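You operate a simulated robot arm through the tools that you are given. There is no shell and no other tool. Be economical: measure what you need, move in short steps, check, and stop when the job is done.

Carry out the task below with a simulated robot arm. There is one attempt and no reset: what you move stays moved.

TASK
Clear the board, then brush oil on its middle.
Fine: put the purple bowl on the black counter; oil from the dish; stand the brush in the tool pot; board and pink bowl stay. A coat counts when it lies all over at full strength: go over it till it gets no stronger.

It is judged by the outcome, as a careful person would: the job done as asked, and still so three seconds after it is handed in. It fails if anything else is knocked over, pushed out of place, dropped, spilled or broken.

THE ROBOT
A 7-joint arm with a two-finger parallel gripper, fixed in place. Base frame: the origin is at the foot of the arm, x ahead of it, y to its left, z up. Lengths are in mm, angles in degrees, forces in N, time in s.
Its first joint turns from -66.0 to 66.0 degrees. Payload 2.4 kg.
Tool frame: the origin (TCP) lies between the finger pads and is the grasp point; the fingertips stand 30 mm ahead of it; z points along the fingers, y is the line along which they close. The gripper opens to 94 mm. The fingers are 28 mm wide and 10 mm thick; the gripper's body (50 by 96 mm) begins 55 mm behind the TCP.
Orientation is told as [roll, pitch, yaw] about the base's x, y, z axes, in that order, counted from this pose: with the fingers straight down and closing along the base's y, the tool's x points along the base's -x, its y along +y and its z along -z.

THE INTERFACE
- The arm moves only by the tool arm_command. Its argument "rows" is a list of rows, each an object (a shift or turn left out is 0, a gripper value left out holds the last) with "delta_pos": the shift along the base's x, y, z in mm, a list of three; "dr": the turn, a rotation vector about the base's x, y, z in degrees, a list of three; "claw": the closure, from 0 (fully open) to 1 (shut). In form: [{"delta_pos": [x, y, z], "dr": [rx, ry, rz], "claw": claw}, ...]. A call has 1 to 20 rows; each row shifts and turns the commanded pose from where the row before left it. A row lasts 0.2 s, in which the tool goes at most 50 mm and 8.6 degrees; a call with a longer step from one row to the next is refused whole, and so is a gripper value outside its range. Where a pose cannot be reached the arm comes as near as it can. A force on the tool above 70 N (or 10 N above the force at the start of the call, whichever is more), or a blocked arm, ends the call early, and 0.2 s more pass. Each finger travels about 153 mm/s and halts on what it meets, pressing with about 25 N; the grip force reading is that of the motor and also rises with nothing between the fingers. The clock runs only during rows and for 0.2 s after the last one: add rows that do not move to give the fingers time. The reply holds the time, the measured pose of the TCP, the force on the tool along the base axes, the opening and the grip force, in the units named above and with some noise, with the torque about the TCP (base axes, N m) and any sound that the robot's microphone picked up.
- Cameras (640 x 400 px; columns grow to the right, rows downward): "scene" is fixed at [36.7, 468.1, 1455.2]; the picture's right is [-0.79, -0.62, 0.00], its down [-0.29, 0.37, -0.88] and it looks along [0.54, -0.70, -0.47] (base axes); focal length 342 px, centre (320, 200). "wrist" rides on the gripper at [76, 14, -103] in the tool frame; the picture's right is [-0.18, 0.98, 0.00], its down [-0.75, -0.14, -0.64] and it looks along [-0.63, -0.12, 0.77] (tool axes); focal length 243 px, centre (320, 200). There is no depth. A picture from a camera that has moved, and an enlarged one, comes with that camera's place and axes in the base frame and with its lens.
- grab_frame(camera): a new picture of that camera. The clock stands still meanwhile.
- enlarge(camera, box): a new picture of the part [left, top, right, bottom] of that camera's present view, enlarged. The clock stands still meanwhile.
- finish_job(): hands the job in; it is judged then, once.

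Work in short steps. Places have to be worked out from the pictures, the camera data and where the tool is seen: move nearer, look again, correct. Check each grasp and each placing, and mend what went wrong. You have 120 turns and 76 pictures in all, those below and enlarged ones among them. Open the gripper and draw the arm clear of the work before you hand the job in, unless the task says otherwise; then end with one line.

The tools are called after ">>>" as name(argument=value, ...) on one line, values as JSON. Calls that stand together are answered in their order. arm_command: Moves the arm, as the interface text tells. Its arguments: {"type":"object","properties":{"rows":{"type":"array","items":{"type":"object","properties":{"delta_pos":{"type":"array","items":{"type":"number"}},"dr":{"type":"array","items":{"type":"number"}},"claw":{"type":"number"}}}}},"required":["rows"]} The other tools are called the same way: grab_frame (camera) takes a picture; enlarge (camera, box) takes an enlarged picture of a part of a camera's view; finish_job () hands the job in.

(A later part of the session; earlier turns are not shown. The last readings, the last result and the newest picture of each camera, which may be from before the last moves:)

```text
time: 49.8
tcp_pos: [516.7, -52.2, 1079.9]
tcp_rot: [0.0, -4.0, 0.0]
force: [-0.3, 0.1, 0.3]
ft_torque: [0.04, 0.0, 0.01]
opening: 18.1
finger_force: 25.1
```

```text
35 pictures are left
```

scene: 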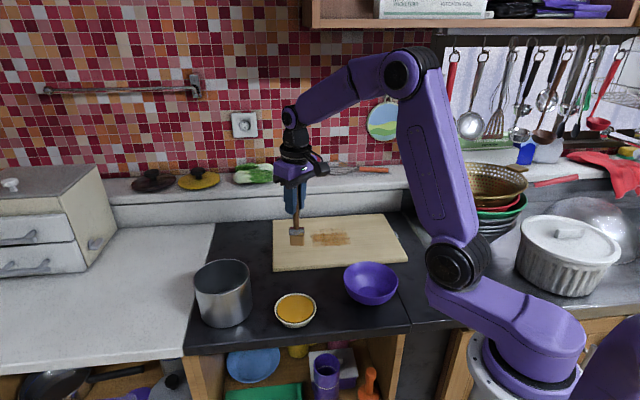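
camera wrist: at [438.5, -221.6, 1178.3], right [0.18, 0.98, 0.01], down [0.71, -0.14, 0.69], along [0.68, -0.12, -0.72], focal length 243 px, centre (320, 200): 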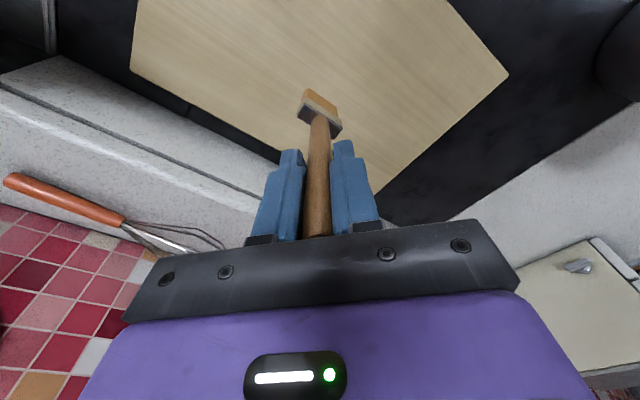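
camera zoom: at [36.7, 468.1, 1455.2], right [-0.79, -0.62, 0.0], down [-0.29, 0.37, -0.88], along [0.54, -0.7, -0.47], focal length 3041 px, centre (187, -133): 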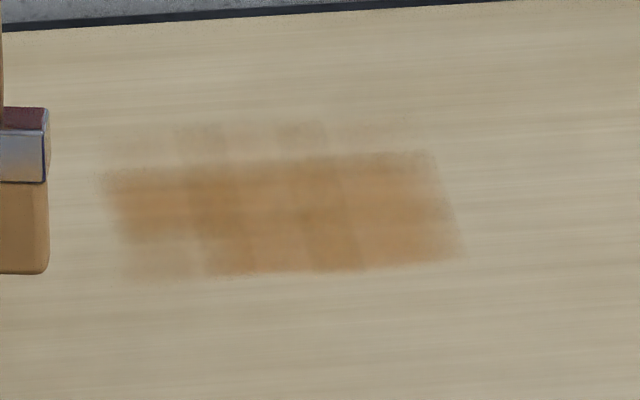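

The coat lies wherever I brush, but it's still uneven. I'll reload the brush at the dish.

>>> arm_command(rows=[{"delta_pos": [-32, 38, 0]}, {"delta_pos": [-32, 38, 0]}, {"delta_pos": [-30, 38, -10]}, {"delta_pos": [0, 0, -25]}, {}, {}])

>>> enlarge(camera="scene", box=[240, 220, 360, 340])

>>> grab_frame(camera="wrist")

```text
time: 51.2
tcp_pos: [426.1, 60.4, 1043.0]
tcp_rot: [0.0, -4.0, -0.2]
force: [0.9, 0.1, 0.4]
ft_torque: [-0.03, 0.01, 0.03]
opening: 18.1
finger_force: 25.0
```

```text
3.33 times, centred on (300, 280) of scene
camera zoom: at [36.7, 468.1, 1455.2], right [-0.79, -0.62, 0.0], down [-0.29, 0.37, -0.88], along [0.54, -0.7, -0.47], focal length 1140 px, centre (387, -67)
```

zoom: 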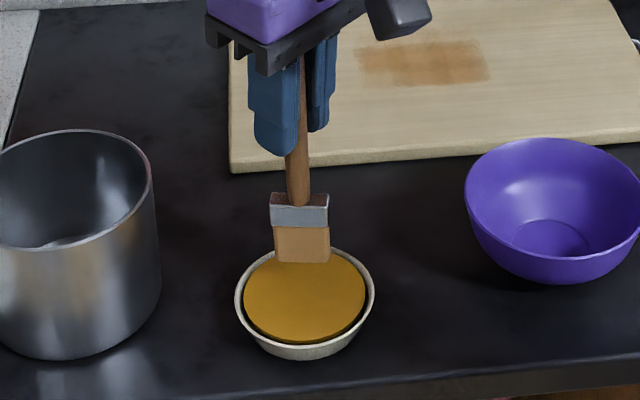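

```text
33 pictures are left
camera wrist: at [344.0, 74.7, 1139.2], right [0.18, 0.98, 0.01], down [0.71, -0.14, 0.69], along [0.68, -0.12, -0.72], focal length 243 px, centre (320, 200)
```

wrist: 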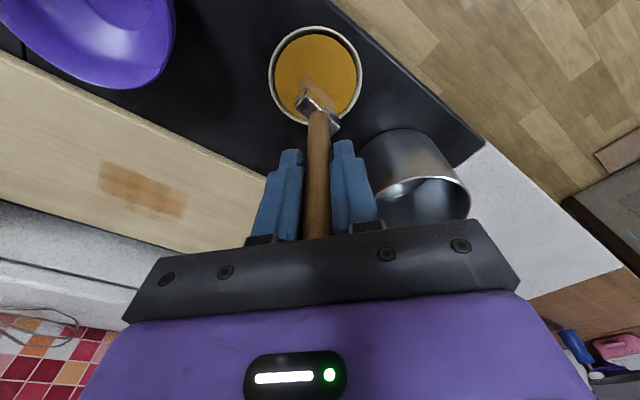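

The brush is over the dish. I'll dip it gently.

>>> arm_command(rows=[{"delta_pos": [-6, 0, -15]}, {"delta_pos": [0, 0, -8]}, {"delta_pos": [0, 0, -4]}, {"delta_pos": [0, 0, -3]}, {}, {}])

```text
time: 52.6
tcp_pos: [420.2, 63.3, 1015.9]
tcp_rot: [0.1, -4.0, 0.1]
force: [1.0, 0.4, 0.3]
ft_torque: [0.0, 0.03, 0.04]
opening: 17.8
finger_force: 25.3
```

>>> arm_command(rows=[{"delta_pos": [0, 0, -3]}, {"delta_pos": [0, 0, -2]}, {"delta_pos": [0, 0, -2]}, {}, {}])

>>> enlarge(camera="scene", box=[240, 240, 340, 340])

```text
time: 53.8
tcp_pos: [419.0, 64.5, 1008.7]
tcp_rot: [0.0, -4.0, 0.0]
force: [0.1, -0.7, 3.0]
ft_torque: [-0.05, -0.01, 0.01]
opening: 18.0
finger_force: 24.6
```

```text
4.00 times, centred on (290, 290) of scene
camera zoom: at [36.7, 468.1, 1455.2], right [-0.79, -0.62, 0.0], down [-0.29, 0.37, -0.88], along [0.54, -0.7, -0.47], focal length 1368 px, centre (440, -160)
```

zoom: 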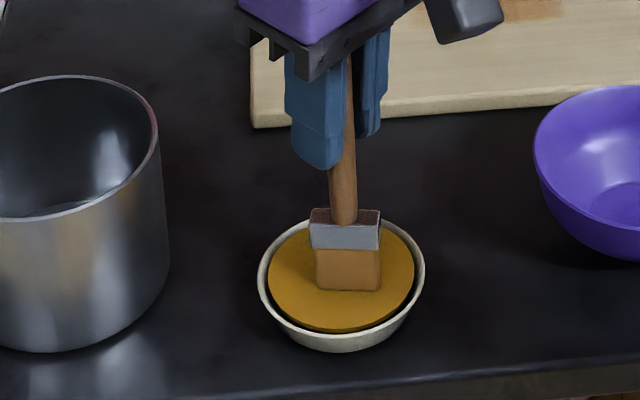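

The brush touched the oil with 3 N. I'll lift and go to the corner of the patch on the board, just above the surface.

>>> arm_command(rows=[{"delta_pos": [0, 0, 10]}, {"delta_pos": [0, 0, 25]}, {"delta_pos": [0, 0, 25]}, {}, {"delta_pos": [6, -35, 0]}, {"delta_pos": [7, -40, 0]}, {"delta_pos": [8, -42, 0]}, {"delta_pos": [8, -42, 0]}, {"delta_pos": [8, -42, 0]}, {"delta_pos": [8, -42, 0]}, {"delta_pos": [8, -44, 0]}, {}, {"delta_pos": [0, 0, -30]}, {"delta_pos": [0, 0, -25]}, {"delta_pos": [0, 0, -8]}, {}, {}])

>>> enlarge(camera="scene", box=[270, 195, 410, 285])

```text
time: 57.4
tcp_pos: [473.3, -222.5, 1005.3]
tcp_rot: [0.1, -4.0, 0.1]
force: [0.2, 0.1, -0.7]
ft_torque: [-0.01, 0.02, 0.02]
opening: 18.0
finger_force: 25.0
```

```text
4.44 times, centred on (340, 240) of scene
camera zoom: at [36.7, 468.1, 1455.2], right [-0.79, -0.62, 0.0], down [-0.29, 0.37, -0.88], along [0.54, -0.7, -0.47], focal length 1520 px, centre (231, 22)
```

zoom: 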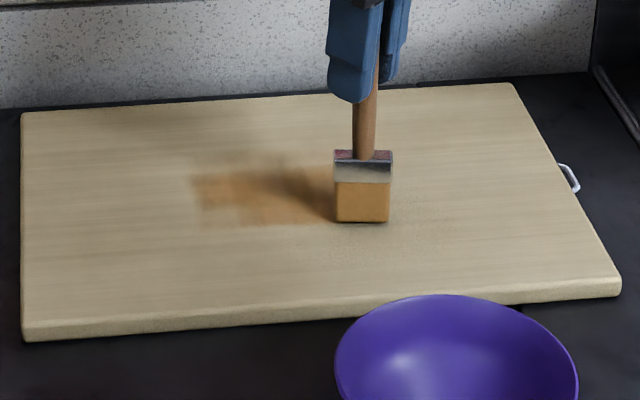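

Hovering just above the board. I'll touch down lightly.

>>> arm_command(rows=[{"delta_pos": [0, 0, -2]}, {"delta_pos": [0, 0, -2]}, {"delta_pos": [0, 0, -1.5]}, {}])

```text
time: 58.4
tcp_pos: [475.6, -223.0, 1000.8]
tcp_rot: [-0.1, -4.3, 0.1]
force: [-0.3, 0.2, 21.5]
ft_torque: [0.16, -0.14, 0.02]
opening: 18.3
finger_force: 25.1
```

Contact at 21 N, which is a bit much. I'll raise 1 mm and run four lanes.

>>> arm_command(rows=[{"delta_pos": [0, 0, 0.7]}, {"delta_pos": [12.4, -12.4, 0]}, {"delta_pos": [12.4, -12.4, 0]}, {"delta_pos": [12.4, -12.4, 0]}, {"delta_pos": [12.4, -12.4, 0]}, {"delta_pos": [11.3, 11.3, 0]}, {"delta_pos": [-12.4, 12.4, 0]}, {"delta_pos": [-12.4, 12.4, 0]}, {"delta_pos": [-12.4, 12.4, 0]}, {"delta_pos": [-12.4, 12.4, 0]}, {"delta_pos": [11.3, 11.3, 0]}, {"delta_pos": [12.4, -12.4, 0]}, {"delta_pos": [12.4, -12.4, 0]}, {"delta_pos": [12.4, -12.4, 0]}, {"delta_pos": [12.4, -12.4, 0]}, {"delta_pos": [11.3, 11.3, 0]}, {"delta_pos": [-12.4, 12.4, 0]}, {"delta_pos": [-12.4, 12.4, 0]}, {"delta_pos": [-12.4, 12.4, 0]}, {"delta_pos": [-12.4, 12.4, 0]}])

>>> enlarge(camera="scene", box=[290, 210, 380, 265])

```text
time: 62.6
tcp_pos: [507.6, -188.9, 1002.1]
tcp_rot: [-0.1, -3.9, 0.0]
force: [0.4, 0.6, -0.6]
ft_torque: [0.03, -0.04, -0.02]
opening: 18.1
finger_force: 25.0
```

```text
7.11 times, centred on (335, 238) of scene
camera zoom: at [36.7, 468.1, 1455.2], right [-0.79, -0.62, 0.0], down [-0.29, 0.37, -0.88], along [0.54, -0.7, -0.47], focal length 2432 px, centre (213, -67)
```

zoom: 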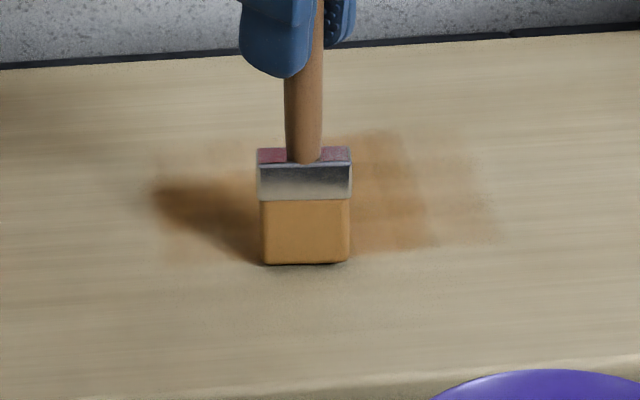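

The coat is spreading, but contact keeps easing off. I'll lower 2 mm and go on with the lanes, sinking slightly each lane.

>>> arm_command(rows=[{"delta_pos": [0, 0, -2]}, {"delta_pos": [12.4, -12.4, 0]}, {"delta_pos": [12.4, -12.4, 0]}, {"delta_pos": [12.4, -12.4, 0]}, {"delta_pos": [12.4, -12.4, 0]}, {"delta_pos": [11.3, 11.3, -0.7]}, {"delta_pos": [-12.4, 12.4, 0]}, {"delta_pos": [-12.4, 12.4, 0]}, {"delta_pos": [-12.4, 12.4, 0]}, {"delta_pos": [-12.4, 12.4, 0]}, {"delta_pos": [11.3, 11.3, -0.7]}, {"delta_pos": [12.4, -12.4, 0]}, {"delta_pos": [12.4, -12.4, 0]}, {"delta_pos": [12.4, -12.4, 0]}, {"delta_pos": [12.4, -12.4, 0]}, {"delta_pos": [-11.3, -11.3, -0.7]}, {"delta_pos": [-12.4, 12.4, 0]}, {"delta_pos": [-12.4, 12.4, 0]}, {"delta_pos": [-12.4, 12.4, 0]}, {"delta_pos": [-12.4, 12.4, 0]}])

>>> enlarge(camera="scene", box=[290, 210, 380, 265])

```text
time: 66.8
tcp_pos: [517.9, -178.8, 998.6]
tcp_rot: [0.0, -4.0, 0.0]
force: [-0.4, 0.3, -0.3]
ft_torque: [-0.02, 0.0, 0.06]
opening: 18.2
finger_force: 25.2
```

```text
7.11 times, centred on (335, 238) of scene
camera zoom: at [36.7, 468.1, 1455.2], right [-0.79, -0.62, 0.0], down [-0.29, 0.37, -0.88], along [0.54, -0.7, -0.47], focal length 2432 px, centre (213, -67)
```

zoom: 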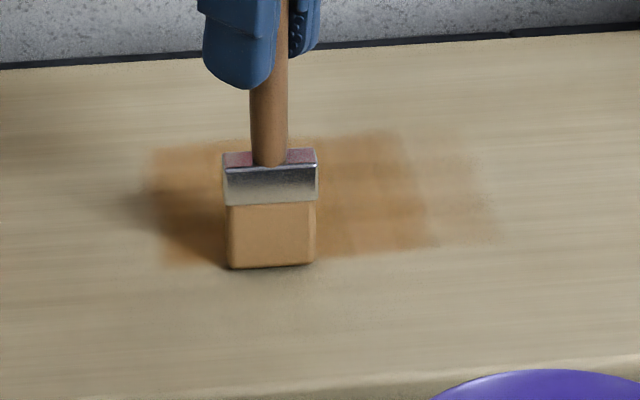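

The coverage is much fuller, and the bristles look paler now. I'll lift to view the coat and go back to the dish.

>>> arm_command(rows=[{"delta_pos": [0, 0, 20]}, {"delta_pos": [0, 0, 35]}, {"delta_pos": [-8, 35, 10]}, {"delta_pos": [-12, 40, 0]}, {"delta_pos": [-13, 40, 0]}, {"delta_pos": [-13, 40, 0]}, {"delta_pos": [-13, 40, 0]}, {"delta_pos": [-13, 30, 0]}, {"delta_pos": [-25, 18, 0]}, {}, {"delta_pos": [0, 0, -30]}, {"delta_pos": [0, 0, -18]}, {}])

>>> enlarge(camera="scene", box=[290, 210, 380, 265])

>>> enlarge(camera="scene", box=[240, 240, 340, 340])

```text
time: 69.6
tcp_pos: [421.2, 69.3, 1012.4]
tcp_rot: [0.1, -4.0, -0.1]
force: [0.2, 0.0, -0.5]
ft_torque: [-0.05, 0.01, 0.0]
opening: 18.1
finger_force: 25.5
```

```text
7.11 times, centred on (335, 238) of scene
camera zoom: at [36.7, 468.1, 1455.2], right [-0.79, -0.62, 0.0], down [-0.29, 0.37, -0.88], along [0.54, -0.7, -0.47], focal length 2432 px, centre (213, -67)
```

zoom: 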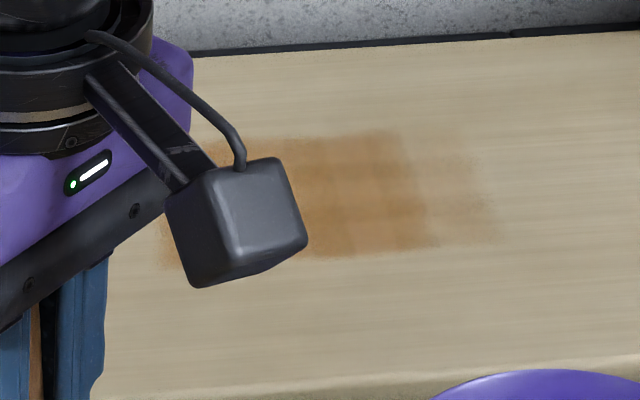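

```text
4.00 times, centred on (290, 290) of scene
camera zoom: at [36.7, 468.1, 1455.2], right [-0.79, -0.62, 0.0], down [-0.29, 0.37, -0.88], along [0.54, -0.7, -0.47], focal length 1368 px, centre (440, -160)
```

zoom: 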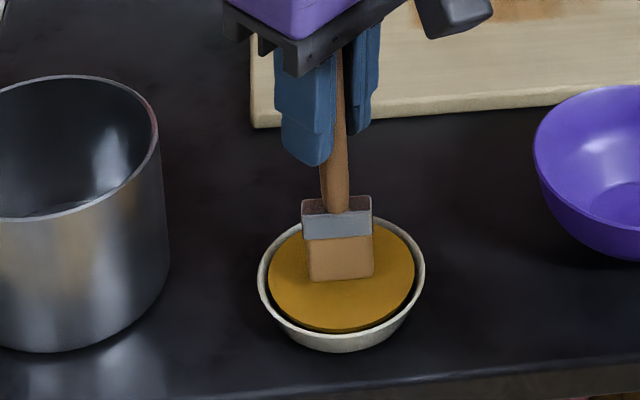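

Over the oil. I'll lower until it touches.

>>> arm_command(rows=[{"delta_pos": [-3, 0, -3]}, {"delta_pos": [0, 0, -2]}, {"delta_pos": [0, 0, -2]}, {"delta_pos": [0, 0, -1]}, {}])

```text
time: 70.8
tcp_pos: [419.0, 65.0, 1005.1]
tcp_rot: [-0.1, -4.1, 0.0]
force: [-0.9, -0.1, 0.0]
ft_torque: [0.03, 0.02, -0.02]
opening: 18.0
finger_force: 25.4
```

>>> arm_command(rows=[{"delta_pos": [0, 0, -1]}, {"delta_pos": [0, 0, -1]}, {"delta_pos": [0, 0, -1]}, {}])

```text
time: 71.8
tcp_pos: [417.7, 65.5, 1002.9]
tcp_rot: [-0.1, -4.0, 0.0]
force: [0.0, -1.1, 0.0]
ft_torque: [-0.01, 0.02, -0.03]
opening: 18.2
finger_force: 25.0
```

>>> arm_command(rows=[{"delta_pos": [0, 0, -1]}, {"delta_pos": [0, 0, -1]}, {"delta_pos": [0, 0, -1]}, {}])

>>> enlarge(camera="scene", box=[240, 240, 340, 340])

```text
time: 72.8
tcp_pos: [419.2, 64.8, 999.1]
tcp_rot: [0.1, -4.3, 0.0]
force: [-0.2, -1.5, 31.8]
ft_torque: [0.04, -0.22, 0.01]
opening: 18.0
finger_force: 24.6
```

```text
4.00 times, centred on (290, 290) of scene
camera zoom: at [36.3, 468.0, 1455.3], right [-0.79, -0.62, 0.0], down [-0.29, 0.37, -0.88], along [0.54, -0.7, -0.47], focal length 1368 px, centre (440, -160)
```

zoom: 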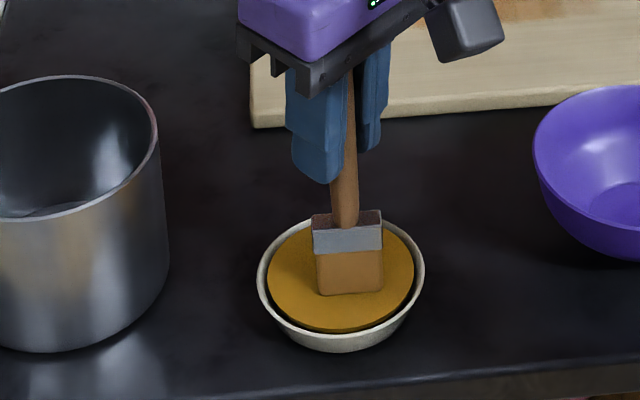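

Loaded, with contact at z≈1000. The board contact should now be near z≈993. I'll go back to the right-hand start of the patch.

>>> arm_command(rows=[{"delta_pos": [0, 0, 10]}, {"delta_pos": [0, 0, 25]}, {"delta_pos": [0, 0, 30]}, {}, {"delta_pos": [6, -35, 0]}, {"delta_pos": [7, -40, 0]}, {"delta_pos": [8, -42, 0]}, {"delta_pos": [8, -42, 0]}, {"delta_pos": [8, -42, 0]}, {"delta_pos": [8, -42, 0]}, {"delta_pos": [8, -44, 0]}, {}, {"delta_pos": [0, 0, -30]}, {"delta_pos": [0, 0, -30]}, {"delta_pos": [0, 0, -5]}, {"delta_pos": [0, 0, -3]}, {}])

```text
time: 76.4
tcp_pos: [471.8, -223.1, 996.1]
tcp_rot: [0.0, -4.0, 0.0]
force: [-0.1, 0.8, -0.5]
ft_torque: [-0.02, 0.0, 0.04]
opening: 18.0
finger_force: 25.2
```

>>> arm_command(rows=[{"delta_pos": [0, 0, -1.5]}, {"delta_pos": [0, 0, -1]}, {"delta_pos": [0, 0, -1]}, {}])

```text
time: 77.4
tcp_pos: [472.0, -221.3, 994.5]
tcp_rot: [-0.2, -4.3, 0.0]
force: [-4.0, -1.5, 32.1]
ft_torque: [0.26, 0.08, 0.0]
opening: 18.1
finger_force: 24.6
```

Contact with the board. I'll ease up 1 mm and run the lanes from right to left.

>>> arm_command(rows=[{"delta_pos": [0, 0, 1]}, {"delta_pos": [12.4, -12.4, 0]}, {"delta_pos": [12.4, -12.4, 0]}, {"delta_pos": [12.4, -12.4, 0]}, {"delta_pos": [12.4, -12.4, 0]}, {"delta_pos": [11.3, 11.3, -0.5]}, {"delta_pos": [-12.4, 12.4, 0]}, {"delta_pos": [-12.4, 12.4, 0]}, {"delta_pos": [-12.4, 12.4, 0]}, {"delta_pos": [-12.4, 12.4, 0]}, {"delta_pos": [11.3, 11.3, -0.5]}, {"delta_pos": [12.4, -12.4, 0]}, {"delta_pos": [12.4, -12.4, 0]}, {"delta_pos": [12.4, -12.4, 0]}, {"delta_pos": [12.4, -12.4, 0]}, {"delta_pos": [11.3, 11.3, -0.5]}, {"delta_pos": [-12.4, 12.4, 0]}, {"delta_pos": [-12.4, 12.4, 0]}, {"delta_pos": [-12.4, 12.4, 0]}, {"delta_pos": [-12.4, 12.4, 0]}])

>>> arm_command(rows=[{"delta_pos": [11.3, 11.3, -0.5]}, {"delta_pos": [12.4, -12.4, 0]}, {"delta_pos": [12.4, -12.4, 0]}, {"delta_pos": [12.4, -12.4, 0]}, {"delta_pos": [12.4, -12.4, 0]}, {"delta_pos": [11.3, 11.3, -0.5]}, {"delta_pos": [-12.4, 12.4, 0]}, {"delta_pos": [-12.4, 12.4, 0]}, {"delta_pos": [-12.4, 12.4, 0]}, {"delta_pos": [-12.4, 12.4, 0]}])

>>> enlarge(camera="scene", box=[290, 210, 380, 265])

```text
time: 81.6
tcp_pos: [504.8, -189.3, 992.7]
tcp_rot: [-0.3, -4.3, -0.1]
force: [3.3, -6.8, 24.0]
ft_torque: [-0.75, -0.65, -0.04]
opening: 18.2
finger_force: 25.1
```

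```text
time: 83.8
tcp_pos: [527.1, -167.0, 993.4]
tcp_rot: [-0.1, -4.2, 0.1]
force: [4.9, -3.6, 17.2]
ft_torque: [-0.42, -0.71, -0.04]
opening: 18.2
finger_force: 25.2
```

```text
7.11 times, centred on (335, 238) of scene
camera zoom: at [36.6, 468.1, 1455.2], right [-0.79, -0.62, 0.0], down [-0.29, 0.37, -0.88], along [0.54, -0.7, -0.47], focal length 2432 px, centre (213, -67)
```

zoom: 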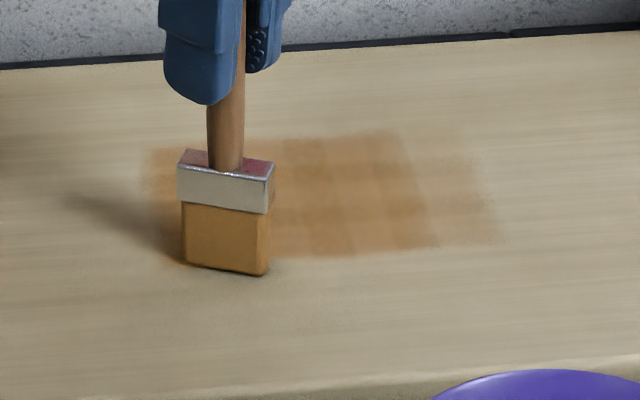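

Firm, steady contact now, and the coat fills the same rectangle. I'll run the lanes back from left to right, slightly wider on all sides.

>>> arm_command(rows=[{"delta_pos": [9, 9, 0]}, {"delta_pos": [13.5, -13.5, 0]}, {"delta_pos": [13.5, -13.5, 0]}, {"delta_pos": [13.5, -13.5, 0]}, {"delta_pos": [13.5, -13.5, 0]}, {"delta_pos": [-11.3, -11.3, 0]}, {"delta_pos": [-13.5, 13.5, 0]}, {"delta_pos": [-13.5, 13.5, 0]}, {"delta_pos": [-13.5, 13.5, 0]}, {"delta_pos": [-13.5, 13.5, 0]}, {"delta_pos": [-11.3, -11.3, -0.3]}, {"delta_pos": [13.5, -13.5, 0]}, {"delta_pos": [13.5, -13.5, 0]}, {"delta_pos": [13.5, -13.5, 0]}, {"delta_pos": [13.5, -13.5, 0]}, {"delta_pos": [-11.3, -11.3, 0]}, {"delta_pos": [-13.5, 13.5, 0]}, {"delta_pos": [-13.5, 13.5, 0]}, {"delta_pos": [-13.5, 13.5, 0]}, {"delta_pos": [-13.5, 13.5, 0]}])

>>> arm_command(rows=[{"delta_pos": [-11.3, -11.3, -0.3]}, {"delta_pos": [13.5, -13.5, 0]}, {"delta_pos": [13.5, -13.5, 0]}, {"delta_pos": [13.5, -13.5, 0]}, {"delta_pos": [13.5, -13.5, 0]}, {"delta_pos": [-11.3, -11.3, 0]}, {"delta_pos": [-13.5, 13.5, 0]}, {"delta_pos": [-13.5, 13.5, 0]}, {"delta_pos": [-13.5, 13.5, 0]}, {"delta_pos": [-13.5, 13.5, 0]}, {"delta_pos": [-11.3, -11.3, -0.3]}, {"delta_pos": [13.5, -13.5, 0]}, {"delta_pos": [13.5, -13.5, 0]}, {"delta_pos": [13.5, -13.5, 0]}, {"delta_pos": [13.5, -13.5, 0]}])

>>> enlarge(camera="scene", box=[290, 210, 380, 265])

```text
time: 88.0
tcp_pos: [507.4, -191.7, 991.4]
tcp_rot: [-0.4, -4.8, 0.0]
force: [7.9, -9.8, 35.2]
ft_torque: [-1.27, -0.66, 0.07]
opening: 18.4
finger_force: 24.6
```

```text
time: 91.2
tcp_pos: [523.1, -277.3, 990.4]
tcp_rot: [0.1, -3.9, 0.0]
force: [-4.1, 4.4, 14.7]
ft_torque: [0.46, 0.29, -0.02]
opening: 18.1
finger_force: 24.5
```

```text
7.11 times, centred on (335, 238) of scene
camera zoom: at [36.4, 468.3, 1455.2], right [-0.79, -0.62, 0.0], down [-0.29, 0.37, -0.88], along [0.54, -0.7, -0.47], focal length 2432 px, centre (213, -67)
```

zoom: 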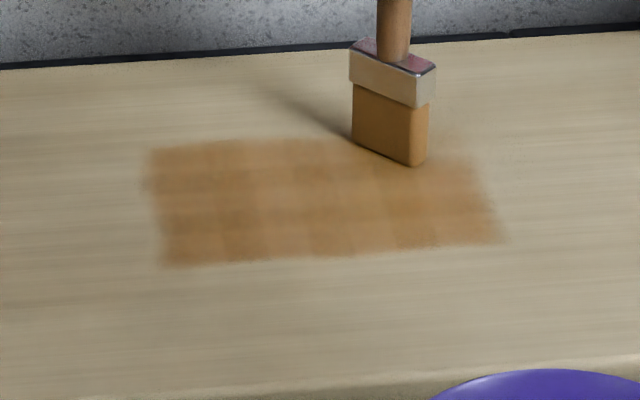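

The coat fills a clear rectangle, nearly uniform. I'll reload once more for another full pass, to see whether it still gets stronger.

>>> arm_command(rows=[{"delta_pos": [0, 0, 20]}, {"delta_pos": [0, 0, 35]}, {"delta_pos": [-8, 35, 10]}, {"delta_pos": [-12, 42, 0]}, {"delta_pos": [-13, 44, 0]}, {"delta_pos": [-13, 44, 0]}, {"delta_pos": [-14, 44, 0]}, {"delta_pos": [-14, 44, 0]}, {"delta_pos": [-14, 44, 0]}, {"delta_pos": [-16, 44, 0]}, {}, {"delta_pos": [0, 0, -30]}, {"delta_pos": [0, 0, -20]}, {}])

>>> enlarge(camera="scene", box=[240, 220, 360, 340])

>>> grab_frame(camera="wrist")

```text
time: 94.2
tcp_pos: [419.6, 61.0, 1006.9]
tcp_rot: [0.0, -4.0, 0.0]
force: [-1.0, 0.7, 0.2]
ft_torque: [0.0, 0.02, -0.03]
opening: 18.2
finger_force: 25.2
```

```text
3.33 times, centred on (300, 280) of scene
camera zoom: at [36.7, 468.1, 1455.2], right [-0.79, -0.62, 0.0], down [-0.29, 0.37, -0.88], along [0.54, -0.7, -0.47], focal length 1140 px, centre (387, -67)
```

zoom: 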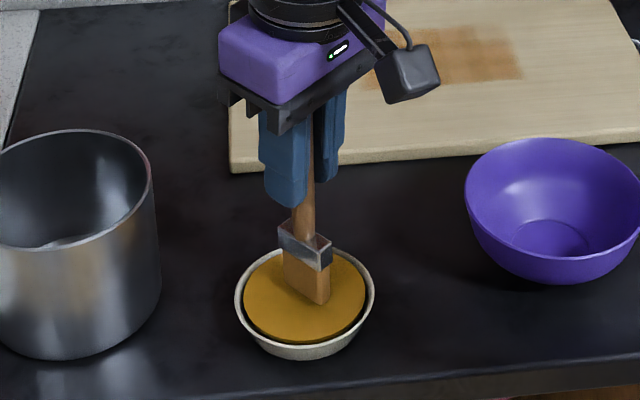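

```text
22 pictures are left
camera wrist: at [337.7, 74.8, 1102.6], right [0.18, 0.98, 0.01], down [0.71, -0.14, 0.69], along [0.68, -0.12, -0.72], focal length 243 px, centre (320, 200)
```

wrist: 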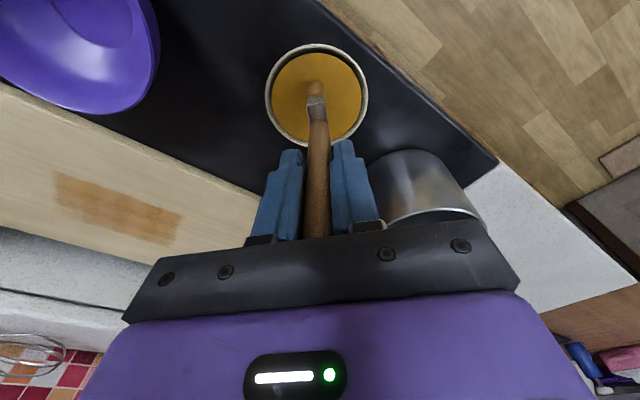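

The brush has twisted about its axis in the grip but is still well over the oil. I'll dip.

>>> arm_command(rows=[{"delta_pos": [0, 0, -4]}, {"delta_pos": [0, 0, -3]}, {"delta_pos": [0, 0, -2]}, {"delta_pos": [0, 0, -1]}, {}])

```text
time: 95.4
tcp_pos: [420.5, 62.4, 997.4]
tcp_rot: [0.1, -4.6, 0.1]
force: [-0.3, 0.9, 47.8]
ft_torque: [0.11, -0.31, 0.01]
opening: 18.0
finger_force: 25.2
```

Dipped. I'll lift and go back to the right-hand start of the patch.

>>> arm_command(rows=[{"delta_pos": [0, 0, 10]}, {"delta_pos": [0, 0, 25]}, {"delta_pos": [0, 0, 30]}, {}, {"delta_pos": [6, -35, 0]}, {"delta_pos": [7, -40, 0]}, {"delta_pos": [8, -42, 0]}, {"delta_pos": [8, -42, 0]}, {"delta_pos": [8, -42, 0]}, {"delta_pos": [8, -42, 0]}, {"delta_pos": [5, -42, 0]}, {}, {"delta_pos": [0, 0, -30]}, {"delta_pos": [0, 0, -30]}, {"delta_pos": [0, 0, -5]}, {"delta_pos": [0, 0, -2]}, {}])

>>> enlarge(camera="scene", box=[290, 210, 380, 265])

```text
time: 99.0
tcp_pos: [469.8, -220.2, 993.0]
tcp_rot: [0.0, -4.2, 0.0]
force: [-1.6, -0.7, 3.8]
ft_torque: [-0.06, 0.05, -0.01]
opening: 18.2
finger_force: 25.0
```

```text
7.11 times, centred on (335, 238) of scene
camera zoom: at [36.6, 468.1, 1455.2], right [-0.79, -0.62, 0.0], down [-0.29, 0.37, -0.88], along [0.54, -0.7, -0.47], focal length 2432 px, centre (213, -67)
```

zoom: 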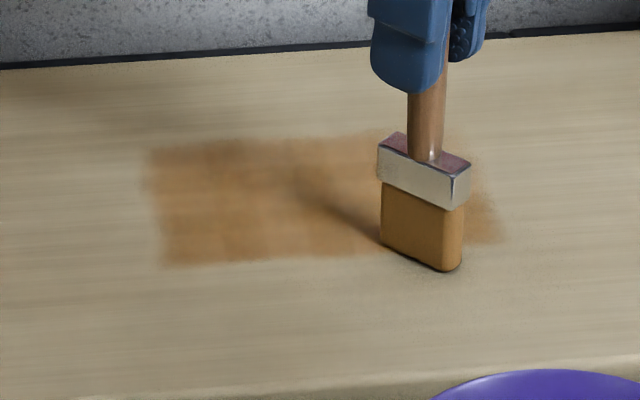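

Touching lightly. I'll shift right to the patch edge, press 1 mm, and run closely spaced lanes across the whole patch.

>>> arm_command(rows=[{"delta_pos": [-10, -10, -1]}, {"delta_pos": [17, -17, 0]}, {"delta_pos": [17, -17, 0]}, {"delta_pos": [17, -17, 0]}, {"delta_pos": [8.8, 8.8, 0]}, {"delta_pos": [-17, 17, 0]}, {"delta_pos": [-17, 17, 0]}, {"delta_pos": [-17, 17, 0]}, {"delta_pos": [8.8, 8.8, 0]}, {"delta_pos": [17, -17, 0]}, {"delta_pos": [17, -17, 0]}, {"delta_pos": [17, -17, 0]}, {"delta_pos": [8.8, 8.8, 0]}, {"delta_pos": [-17, 17, 0]}, {"delta_pos": [-17, 17, 0]}, {"delta_pos": [-17, 17, 0]}, {"delta_pos": [8.8, 8.8, -0.3]}, {"delta_pos": [17, -17, 0]}, {"delta_pos": [17, -17, 0]}, {"delta_pos": [17, -17, 0]}])

>>> arm_command(rows=[{"delta_pos": [8.8, 8.8, 0]}, {"delta_pos": [-17, 17, 0]}, {"delta_pos": [-17, 17, 0]}, {"delta_pos": [-17, 17, 0]}, {"delta_pos": [8.8, 8.8, -0.3]}, {"delta_pos": [17, -17, 0]}, {"delta_pos": [17, -17, 0]}, {"delta_pos": [17, -17, 0]}, {"delta_pos": [8.8, 8.8, 0]}, {"delta_pos": [-17, 17, 0]}, {"delta_pos": [-17, 17, 0]}, {"delta_pos": [-17, 17, 0]}, {"delta_pos": [8.8, 8.8, -0.3]}, {"delta_pos": [17, -17, 0]}, {"delta_pos": [17, -17, 0]}, {"delta_pos": [17, -17, 0]}, {"delta_pos": [8.8, 8.8, 0]}, {"delta_pos": [-17, 17, 0]}, {"delta_pos": [-17, 17, 0]}, {"delta_pos": [-17, 17, 0]}])

>>> enlarge(camera="scene", box=[290, 210, 380, 265])

```text
time: 103.2
tcp_pos: [545.8, -245.8, 993.4]
tcp_rot: [-0.1, -4.1, 0.1]
force: [-3.7, 5.1, 17.6]
ft_torque: [0.54, 0.08, 0.03]
opening: 18.1
finger_force: 25.5
```

```text
time: 107.4
tcp_pos: [537.7, -153.3, 994.7]
tcp_rot: [0.0, -4.0, 0.0]
force: [0.1, 0.6, 0.0]
ft_torque: [0.0, -0.01, -0.04]
opening: 18.0
finger_force: 25.2
```

```text
7.11 times, centred on (335, 238) of scene
camera zoom: at [36.8, 468.1, 1455.2], right [-0.79, -0.62, 0.0], down [-0.29, 0.37, -0.88], along [0.54, -0.7, -0.47], focal length 2432 px, centre (213, -67)
```

zoom: 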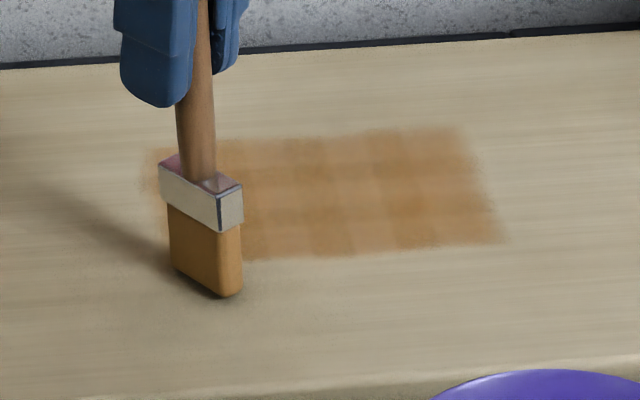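

The coat is a bounded rectangle, now fully covered but perhaps still slightly uneven. I'll lift clear and look closely.

>>> arm_command(rows=[{"delta_pos": [0, 0, 15]}, {"delta_pos": [20, 25, 5]}, {"delta_pos": [20, 25, 0]}, {}])

>>> enlarge(camera="scene", box=[305, 222, 365, 255])

```text
time: 108.4
tcp_pos: [579.2, -103.6, 1013.8]
tcp_rot: [0.0, -4.0, 0.0]
force: [0.5, -0.6, -0.5]
ft_torque: [0.02, -0.02, -0.03]
opening: 18.1
finger_force: 25.1
```

```text
10.67 times, centred on (335, 238) of scene
camera zoom: at [36.7, 468.1, 1455.2], right [-0.79, -0.62, 0.0], down [-0.29, 0.37, -0.88], along [0.54, -0.7, -0.47], focal length 3649 px, centre (160, -211)
```

zoom: 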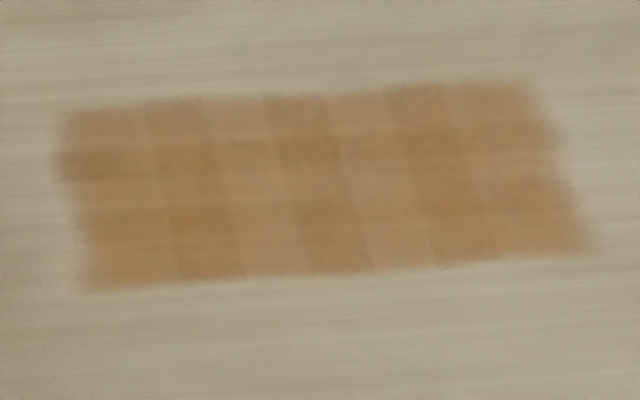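

The remaining banding is regular, 4×3 tiles overlapping, so the coat looks even. I'll reload once more and do one last cross pass to see whether it still gets stronger.

>>> arm_command(rows=[{"delta_pos": [0, 0, 30]}, {"delta_pos": [-25, 25, 26]}, {"delta_pos": [-35, 37, 0]}, {"delta_pos": [-35, 37, 0]}, {"delta_pos": [-34, 36, 0]}, {"delta_pos": [-30, 31, 0]}, {}, {"delta_pos": [0, 0, -35]}, {"delta_pos": [0, 0, -25]}, {"delta_pos": [0, 0, -6]}, {"delta_pos": [0, 0, -3]}, {}])

>>> enlarge(camera="scene", box=[240, 220, 360, 340])

```text
refused: row 3 steps farther than a row can; nothing moved
```

```text
3.33 times, centred on (300, 280) of scene
camera zoom: at [36.7, 468.1, 1455.2], right [-0.79, -0.62, 0.0], down [-0.29, 0.37, -0.88], along [0.54, -0.7, -0.47], focal length 1140 px, centre (387, -67)
```

zoom: 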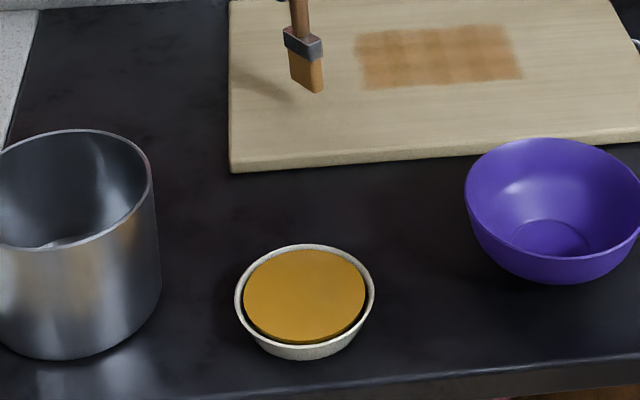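

The steps were too long and the call was refused; I'll repeat it with smaller ones.

>>> arm_command(rows=[{"delta_pos": [0, 0, 30]}, {"delta_pos": [-25, 25, 26]}, {"delta_pos": [-30, 31, 0]}, {"delta_pos": [-30, 31, 0]}, {"delta_pos": [-30, 31, 0]}, {"delta_pos": [-30, 31, 0]}, {"delta_pos": [-14, 17, 0]}, {}, {"delta_pos": [0, 0, -35]}, {"delta_pos": [0, 0, -25]}, {"delta_pos": [0, 0, -6]}, {"delta_pos": [0, 0, -3]}, {"delta_pos": [0, 0, -2]}, {}])

```text
time: 111.4
tcp_pos: [421.6, 63.8, 997.2]
tcp_rot: [0.0, -4.6, 0.0]
force: [0.6, -0.1, 49.3]
ft_torque: [-0.12, -0.28, -0.01]
opening: 18.1
finger_force: 24.8
```

Loaded. I'll go to the patch's near-right corner and lower.

>>> arm_command(rows=[{"delta_pos": [0, 0, 10]}, {"delta_pos": [0, 0, 25]}, {"delta_pos": [0, 0, 30]}, {}, {"delta_pos": [5, -35, 0]}, {"delta_pos": [6, -42, 0]}, {"delta_pos": [6, -43, 0]}, {"delta_pos": [6, -43, 0]}, {"delta_pos": [6, -43, 0]}, {"delta_pos": [6, -43, 0]}, {"delta_pos": [6, -43, 0]}, {}, {"delta_pos": [0, 0, -30]}, {"delta_pos": [0, 0, -30]}, {"delta_pos": [0, 0, -5]}, {"delta_pos": [0, 0, -3]}, {}])

```text
time: 115.0
tcp_pos: [461.4, -230.0, 993.0]
tcp_rot: [0.0, -4.0, 0.0]
force: [0.0, 0.5, 1.9]
ft_torque: [0.04, -0.04, -0.03]
opening: 18.1
finger_force: 24.8
```

Just touching. I'll press 1.5 mm and stroke lengthwise in five lanes.

>>> arm_command(rows=[{"delta_pos": [0, 0, -1.5]}, {"delta_pos": [18, 18, 0]}, {"delta_pos": [18, 18, 0]}, {"delta_pos": [18, 18, 0]}, {"delta_pos": [18, 18, 0]}, {"delta_pos": [12, -12, 0]}, {"delta_pos": [-18, -18, 0]}, {"delta_pos": [-18, -18, 0]}, {"delta_pos": [-18, -18, 0]}, {"delta_pos": [-18, -18, 0]}, {"delta_pos": [12, -12, 0]}, {"delta_pos": [18, 18, 0]}, {"delta_pos": [18, 18, 0]}, {"delta_pos": [18, 18, 0]}, {"delta_pos": [18, 18, 0]}])

>>> arm_command(rows=[{"delta_pos": [12, -12, -0.7]}, {"delta_pos": [-18, -18, 0]}, {"delta_pos": [-18, -18, 0]}, {"delta_pos": [-18, -18, 0]}, {"delta_pos": [-18, -18, 0]}, {"delta_pos": [12, -12, 0]}, {"delta_pos": [18, 18, 0]}, {"delta_pos": [18, 18, 0]}, {"delta_pos": [18, 18, 0]}, {"delta_pos": [18, 18, 0]}, {"delta_pos": [0, 0, 15]}, {"delta_pos": [20, 25, 10]}, {"delta_pos": [0, 35, 0]}, {}])

>>> enlarge(camera="scene", box=[305, 222, 365, 255])

```text
time: 118.2
tcp_pos: [552.9, -181.5, 989.8]
tcp_rot: [0.0, -4.0, 0.1]
force: [-1.0, -5.6, 16.4]
ft_torque: [-0.67, 0.6, 0.13]
opening: 22.5
finger_force: 24.7
```

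```text
time: 121.2
tcp_pos: [598.6, -143.7, 1013.3]
tcp_rot: [0.0, -3.9, 0.1]
force: [-0.3, -0.2, -1.0]
ft_torque: [-0.02, -0.06, 0.04]
opening: 22.0
finger_force: 24.2
```

```text
10.67 times, centred on (335, 238) of scene
camera zoom: at [36.7, 468.1, 1455.2], right [-0.79, -0.62, 0.0], down [-0.29, 0.37, -0.88], along [0.54, -0.7, -0.47], focal length 3649 px, centre (160, -211)
```

zoom: 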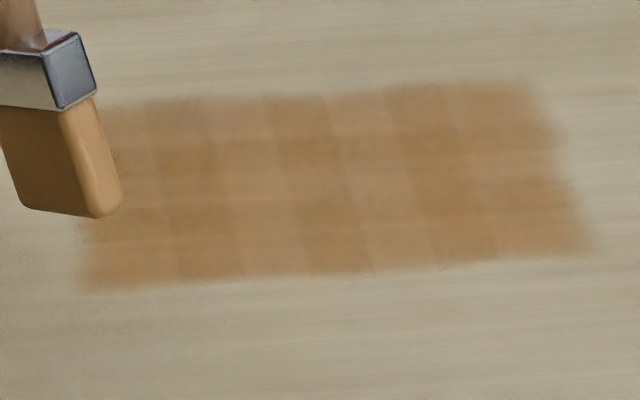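

The banding is now smoother, so it did still gain a little. The grip opening rose to 22 mm, so the brush has tilted; I'll check how it sits.

>>> grab_frame(camera="wrist")

>>> enlarge(camera="scene", box=[240, 140, 400, 280])

```text
16 pictures are left
camera wrist: at [516.2, -131.0, 1109.5], right [0.18, 0.98, 0.01], down [0.71, -0.14, 0.69], along [0.68, -0.12, -0.72], focal length 243 px, centre (320, 200)
```

wrist: 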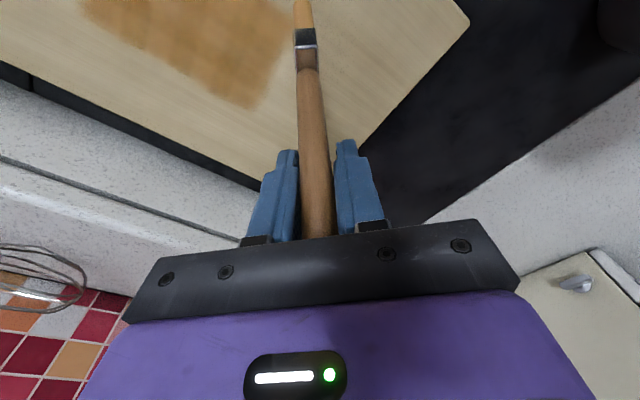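

```text
2.86 times, centred on (320, 210) of scene
camera zoom: at [36.7, 468.1, 1455.2], right [-0.79, -0.62, 0.0], down [-0.29, 0.37, -0.88], along [0.54, -0.7, -0.47], focal length 977 px, centre (320, 171)
```

zoom: 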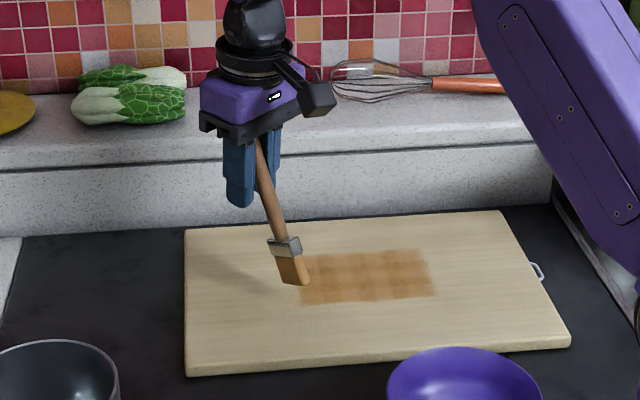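

The brush has pivoted between the pads: its tip sits about 69 mm toward -x, a tilt of about 36°. I'll rise and tilt the tool back by 36° about y to make the brush upright again.

>>> arm_command(rows=[{"delta_pos": [0, 0, 30]}, {"delta_pos": [-14, 0, 5], "dr": [0, -7.2, 0]}, {"delta_pos": [-14, 0, 5], "dr": [0, -7.2, 0]}, {"delta_pos": [-14, 0, 5], "dr": [0, -7.2, 0]}, {"delta_pos": [-13, 0, 4], "dr": [0, -7.2, 0]}, {"delta_pos": [-13, 0, 4], "dr": [0, -7.2, 0]}, {}, {}])

>>> enlarge(camera="scene", box=[240, 140, 400, 280])

```text
time: 123.0
tcp_pos: [531.0, -142.8, 1068.4]
tcp_rot: [-0.1, -40.0, 0.0]
force: [0.0, -0.3, -0.2]
ft_torque: [-0.01, -0.01, 0.01]
opening: 21.8
finger_force: 25.2
```

```text
2.86 times, centred on (320, 210) of scene
camera zoom: at [36.7, 468.1, 1455.2], right [-0.79, -0.62, 0.0], down [-0.29, 0.37, -0.88], along [0.54, -0.7, -0.47], focal length 977 px, centre (320, 171)
```

zoom: 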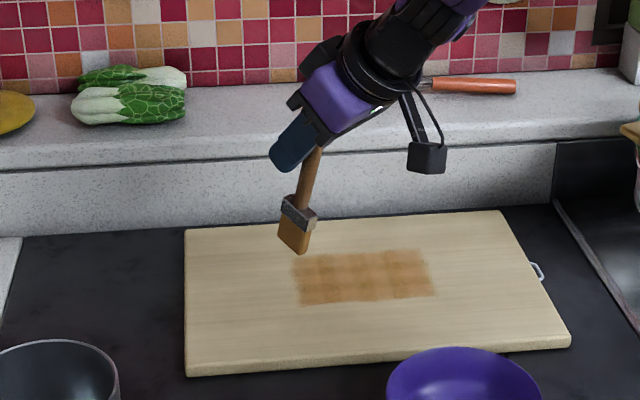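

I overcorrected by about 14°, since the tip now leans outward. I'll rotate back by 14°.

>>> arm_command(rows=[{"delta_pos": [13, 0, 1], "dr": [0, 7, 0]}, {"delta_pos": [13, 0, 1], "dr": [0, 7, 0]}, {}, {}])

>>> grab_frame(camera="wrist")

>>> enlarge(camera="scene", box=[240, 140, 400, 280])

```text
time: 124.0
tcp_pos: [556.6, -144.9, 1069.9]
tcp_rot: [0.1, -26.0, 0.0]
force: [0.3, -1.3, 0.2]
ft_torque: [0.0, 0.01, -0.03]
opening: 22.2
finger_force: 24.9
```

```text
13 pictures are left
camera wrist: at [443.9, -132.2, 1127.5], right [0.17, 0.98, 0.08], down [0.4, -0.14, 0.91], along [0.9, -0.12, -0.41], focal length 243 px, centre (320, 200)
```

wrist: 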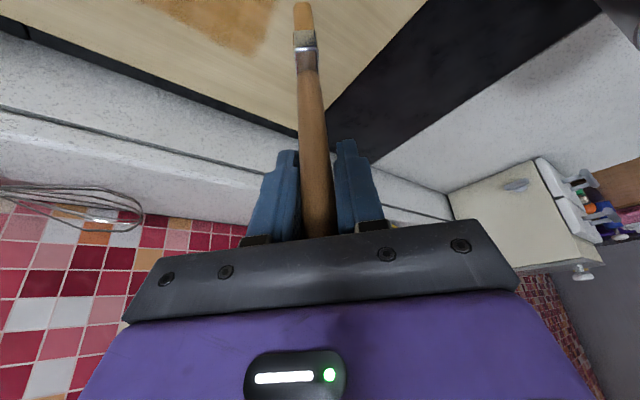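

```text
2.86 times, centred on (320, 210) of scene
camera zoom: at [36.7, 468.1, 1455.2], right [-0.79, -0.62, 0.0], down [-0.29, 0.37, -0.88], along [0.54, -0.7, -0.47], focal length 977 px, centre (320, 171)
```

zoom: 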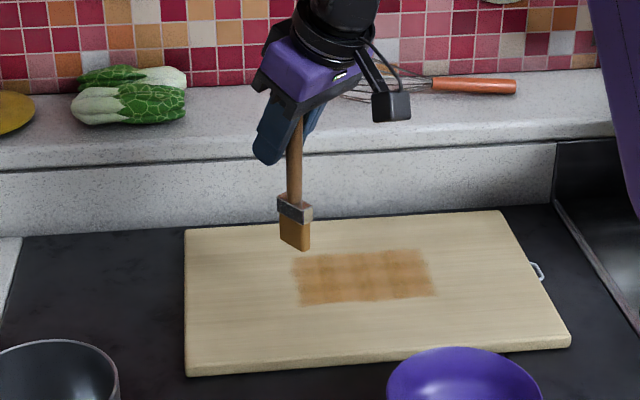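

The brush is upright again within a few degrees, with its tip about 120 mm below the TCP. I'll reload once more for a last confirming pass.

>>> arm_command(rows=[{"delta_pos": [-19, 35, 0]}, {"delta_pos": [-20, 35, 0]}, {"delta_pos": [-20, 35, 0]}, {"delta_pos": [-20, 35, 0]}, {"delta_pos": [-20, 35, 0]}, {"delta_pos": [-20, 32, 0]}, {}, {"delta_pos": [0, 0, -25]}, {"delta_pos": [0, 0, -20]}, {}])

>>> enlarge(camera="scene", box=[240, 220, 360, 340])

```text
time: 126.2
tcp_pos: [439.3, 60.7, 1028.2]
tcp_rot: [0.1, -26.1, 0.0]
force: [0.0, 0.1, -0.6]
ft_torque: [-0.02, -0.03, 0.01]
opening: 21.9
finger_force: 25.1
```

```text
3.33 times, centred on (300, 280) of scene
camera zoom: at [36.7, 468.1, 1455.2], right [-0.79, -0.62, 0.0], down [-0.29, 0.37, -0.88], along [0.54, -0.7, -0.47], focal length 1140 px, centre (387, -67)
```

zoom: 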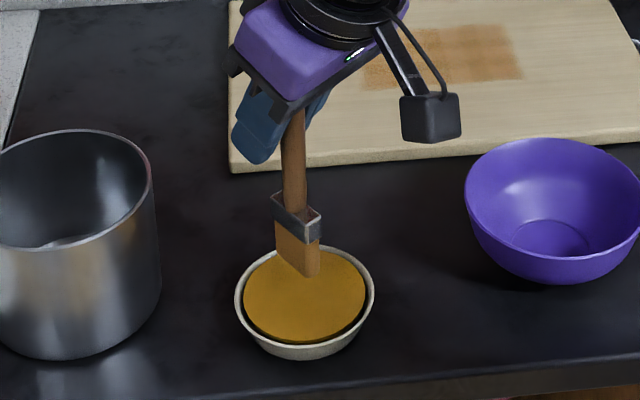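

Well above the dish. I'll dip slowly.

>>> arm_command(rows=[{"delta_pos": [0, 0, -8]}, {"delta_pos": [0, 0, -4]}, {"delta_pos": [0, 0, -3]}, {"delta_pos": [0, 0, -2]}, {}])

```text
time: 127.4
tcp_pos: [439.5, 61.9, 1010.5]
tcp_rot: [0.1, -26.0, 0.0]
force: [0.4, -0.1, -0.8]
ft_torque: [-0.01, -0.01, 0.01]
opening: 22.1
finger_force: 25.2
```

>>> arm_command(rows=[{"delta_pos": [0, 0, -2]}, {"delta_pos": [0, 0, -2]}, {"delta_pos": [0, 0, -1.5]}, {}])

```text
time: 128.4
tcp_pos: [438.8, 62.1, 1003.1]
tcp_rot: [0.1, -26.0, 0.0]
force: [-0.4, 0.1, -0.9]
ft_torque: [-0.01, 0.0, 0.0]
opening: 22.1
finger_force: 25.3
```

>>> arm_command(rows=[{"delta_pos": [0, 0, -1.5]}, {"delta_pos": [0, 0, -1.5]}, {"delta_pos": [0, 0, -1]}, {}])

```text
time: 129.4
tcp_pos: [439.4, 61.9, 1000.9]
tcp_rot: [0.0, -26.2, 0.1]
force: [-2.4, 1.4, 20.8]
ft_torque: [0.17, 0.58, 0.0]
opening: 22.0
finger_force: 24.6
```

Dipped at z≈1001. I'll travel to the patch's right-hand start.

>>> arm_command(rows=[{"delta_pos": [0, 0, 10]}, {"delta_pos": [0, 0, 25]}, {"delta_pos": [0, 0, 30]}, {}, {"delta_pos": [5, -35, 0]}, {"delta_pos": [6, -42, 0]}, {"delta_pos": [6, -42, 0]}, {"delta_pos": [6, -42, 0]}, {"delta_pos": [6, -42, 0]}, {"delta_pos": [6, -42, 0]}, {"delta_pos": [6, -43, 0]}, {}, {"delta_pos": [0, 0, -30]}, {"delta_pos": [0, 0, -30]}, {"delta_pos": [0, 0, -5]}, {"delta_pos": [0, 0, -3]}, {}])

>>> enlarge(camera="scene", box=[290, 210, 380, 265])

```text
time: 133.0
tcp_pos: [480.6, -226.2, 997.5]
tcp_rot: [0.1, -26.0, 0.0]
force: [-0.3, 0.0, 0.0]
ft_torque: [0.01, 0.01, 0.02]
opening: 22.2
finger_force: 25.5
```

```text
7.11 times, centred on (335, 238) of scene
camera zoom: at [36.7, 468.1, 1455.2], right [-0.79, -0.62, 0.0], down [-0.29, 0.37, -0.88], along [0.54, -0.7, -0.47], focal length 2432 px, centre (213, -67)
```

zoom: 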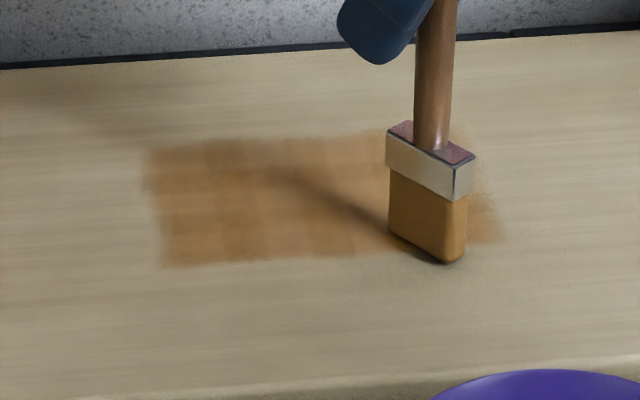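

Almost touching. I'll shift 12 mm to the right edge, press lightly, and run the lanes.

>>> arm_command(rows=[{"delta_pos": [-8, -8, -2]}, {"delta_pos": [0, 0, -1.5]}, {"delta_pos": [17, -17, 0]}, {"delta_pos": [17, -17, 0]}, {"delta_pos": [17, -17, 0]}, {"delta_pos": [10, 10, 0]}, {"delta_pos": [-17, 17, 0]}, {"delta_pos": [-17, 17, 0]}, {"delta_pos": [-17, 17, 0]}, {"delta_pos": [10, 10, 0]}, {"delta_pos": [17, -17, 0]}, {"delta_pos": [17, -17, 0]}, {"delta_pos": [17, -17, 0]}, {"delta_pos": [10, 10, 0]}, {"delta_pos": [-17, 17, 0]}, {"delta_pos": [-17, 17, 0]}, {"delta_pos": [-17, 17, 0]}])

```text
time: 136.6
tcp_pos: [503.3, -204.7, 993.9]
tcp_rot: [-0.1, -26.0, 0.0]
force: [1.0, -0.7, 2.3]
ft_torque: [-0.07, -0.15, -0.02]
opening: 22.0
finger_force: 25.6
```

Light contact held. I'll press a touch more and finish the remaining lanes to the left, then lift.

>>> arm_command(rows=[{"delta_pos": [10, 10, -1]}, {"delta_pos": [17, -17, 0]}, {"delta_pos": [17, -17, 0]}, {"delta_pos": [17, -17, 0]}, {"delta_pos": [10, 10, -0.5]}, {"delta_pos": [-17, 17, 0]}, {"delta_pos": [-17, 17, 0]}, {"delta_pos": [-17, 17, 0]}, {"delta_pos": [10, 10, -0.5]}, {"delta_pos": [17, -17, 0]}, {"delta_pos": [17, -17, 0]}, {"delta_pos": [17, -17, 0]}, {"delta_pos": [10, 10, -0.5]}, {"delta_pos": [-17, 17, 0]}, {"delta_pos": [-17, 17, 0]}, {"delta_pos": [-17, 17, 0]}, {"delta_pos": [0, 0, 20]}, {"delta_pos": [15, 30, 20]}, {"delta_pos": [0, 40, 20]}, {}])

>>> enlarge(camera="scene", box=[305, 222, 365, 255])

```text
time: 140.8
tcp_pos: [555.0, -93.0, 1052.4]
tcp_rot: [0.1, -25.8, 0.0]
force: [-0.1, 0.7, 0.5]
ft_torque: [0.03, -0.05, -0.04]
opening: 22.0
finger_force: 25.1
```

```text
10.67 times, centred on (335, 238) of scene
camera zoom: at [36.7, 468.1, 1455.2], right [-0.79, -0.62, 0.0], down [-0.29, 0.37, -0.88], along [0.54, -0.7, -0.47], focal length 3649 px, centre (160, -211)
```

zoom: 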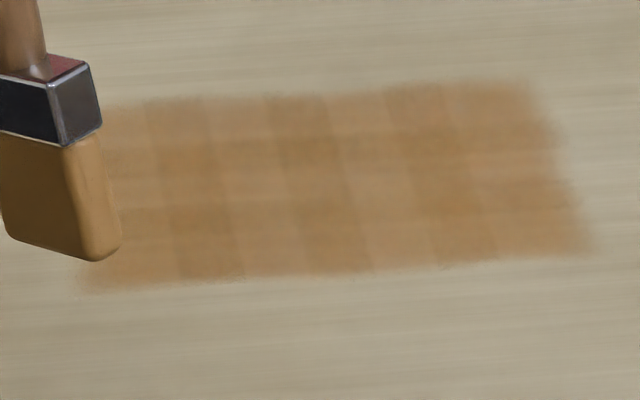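

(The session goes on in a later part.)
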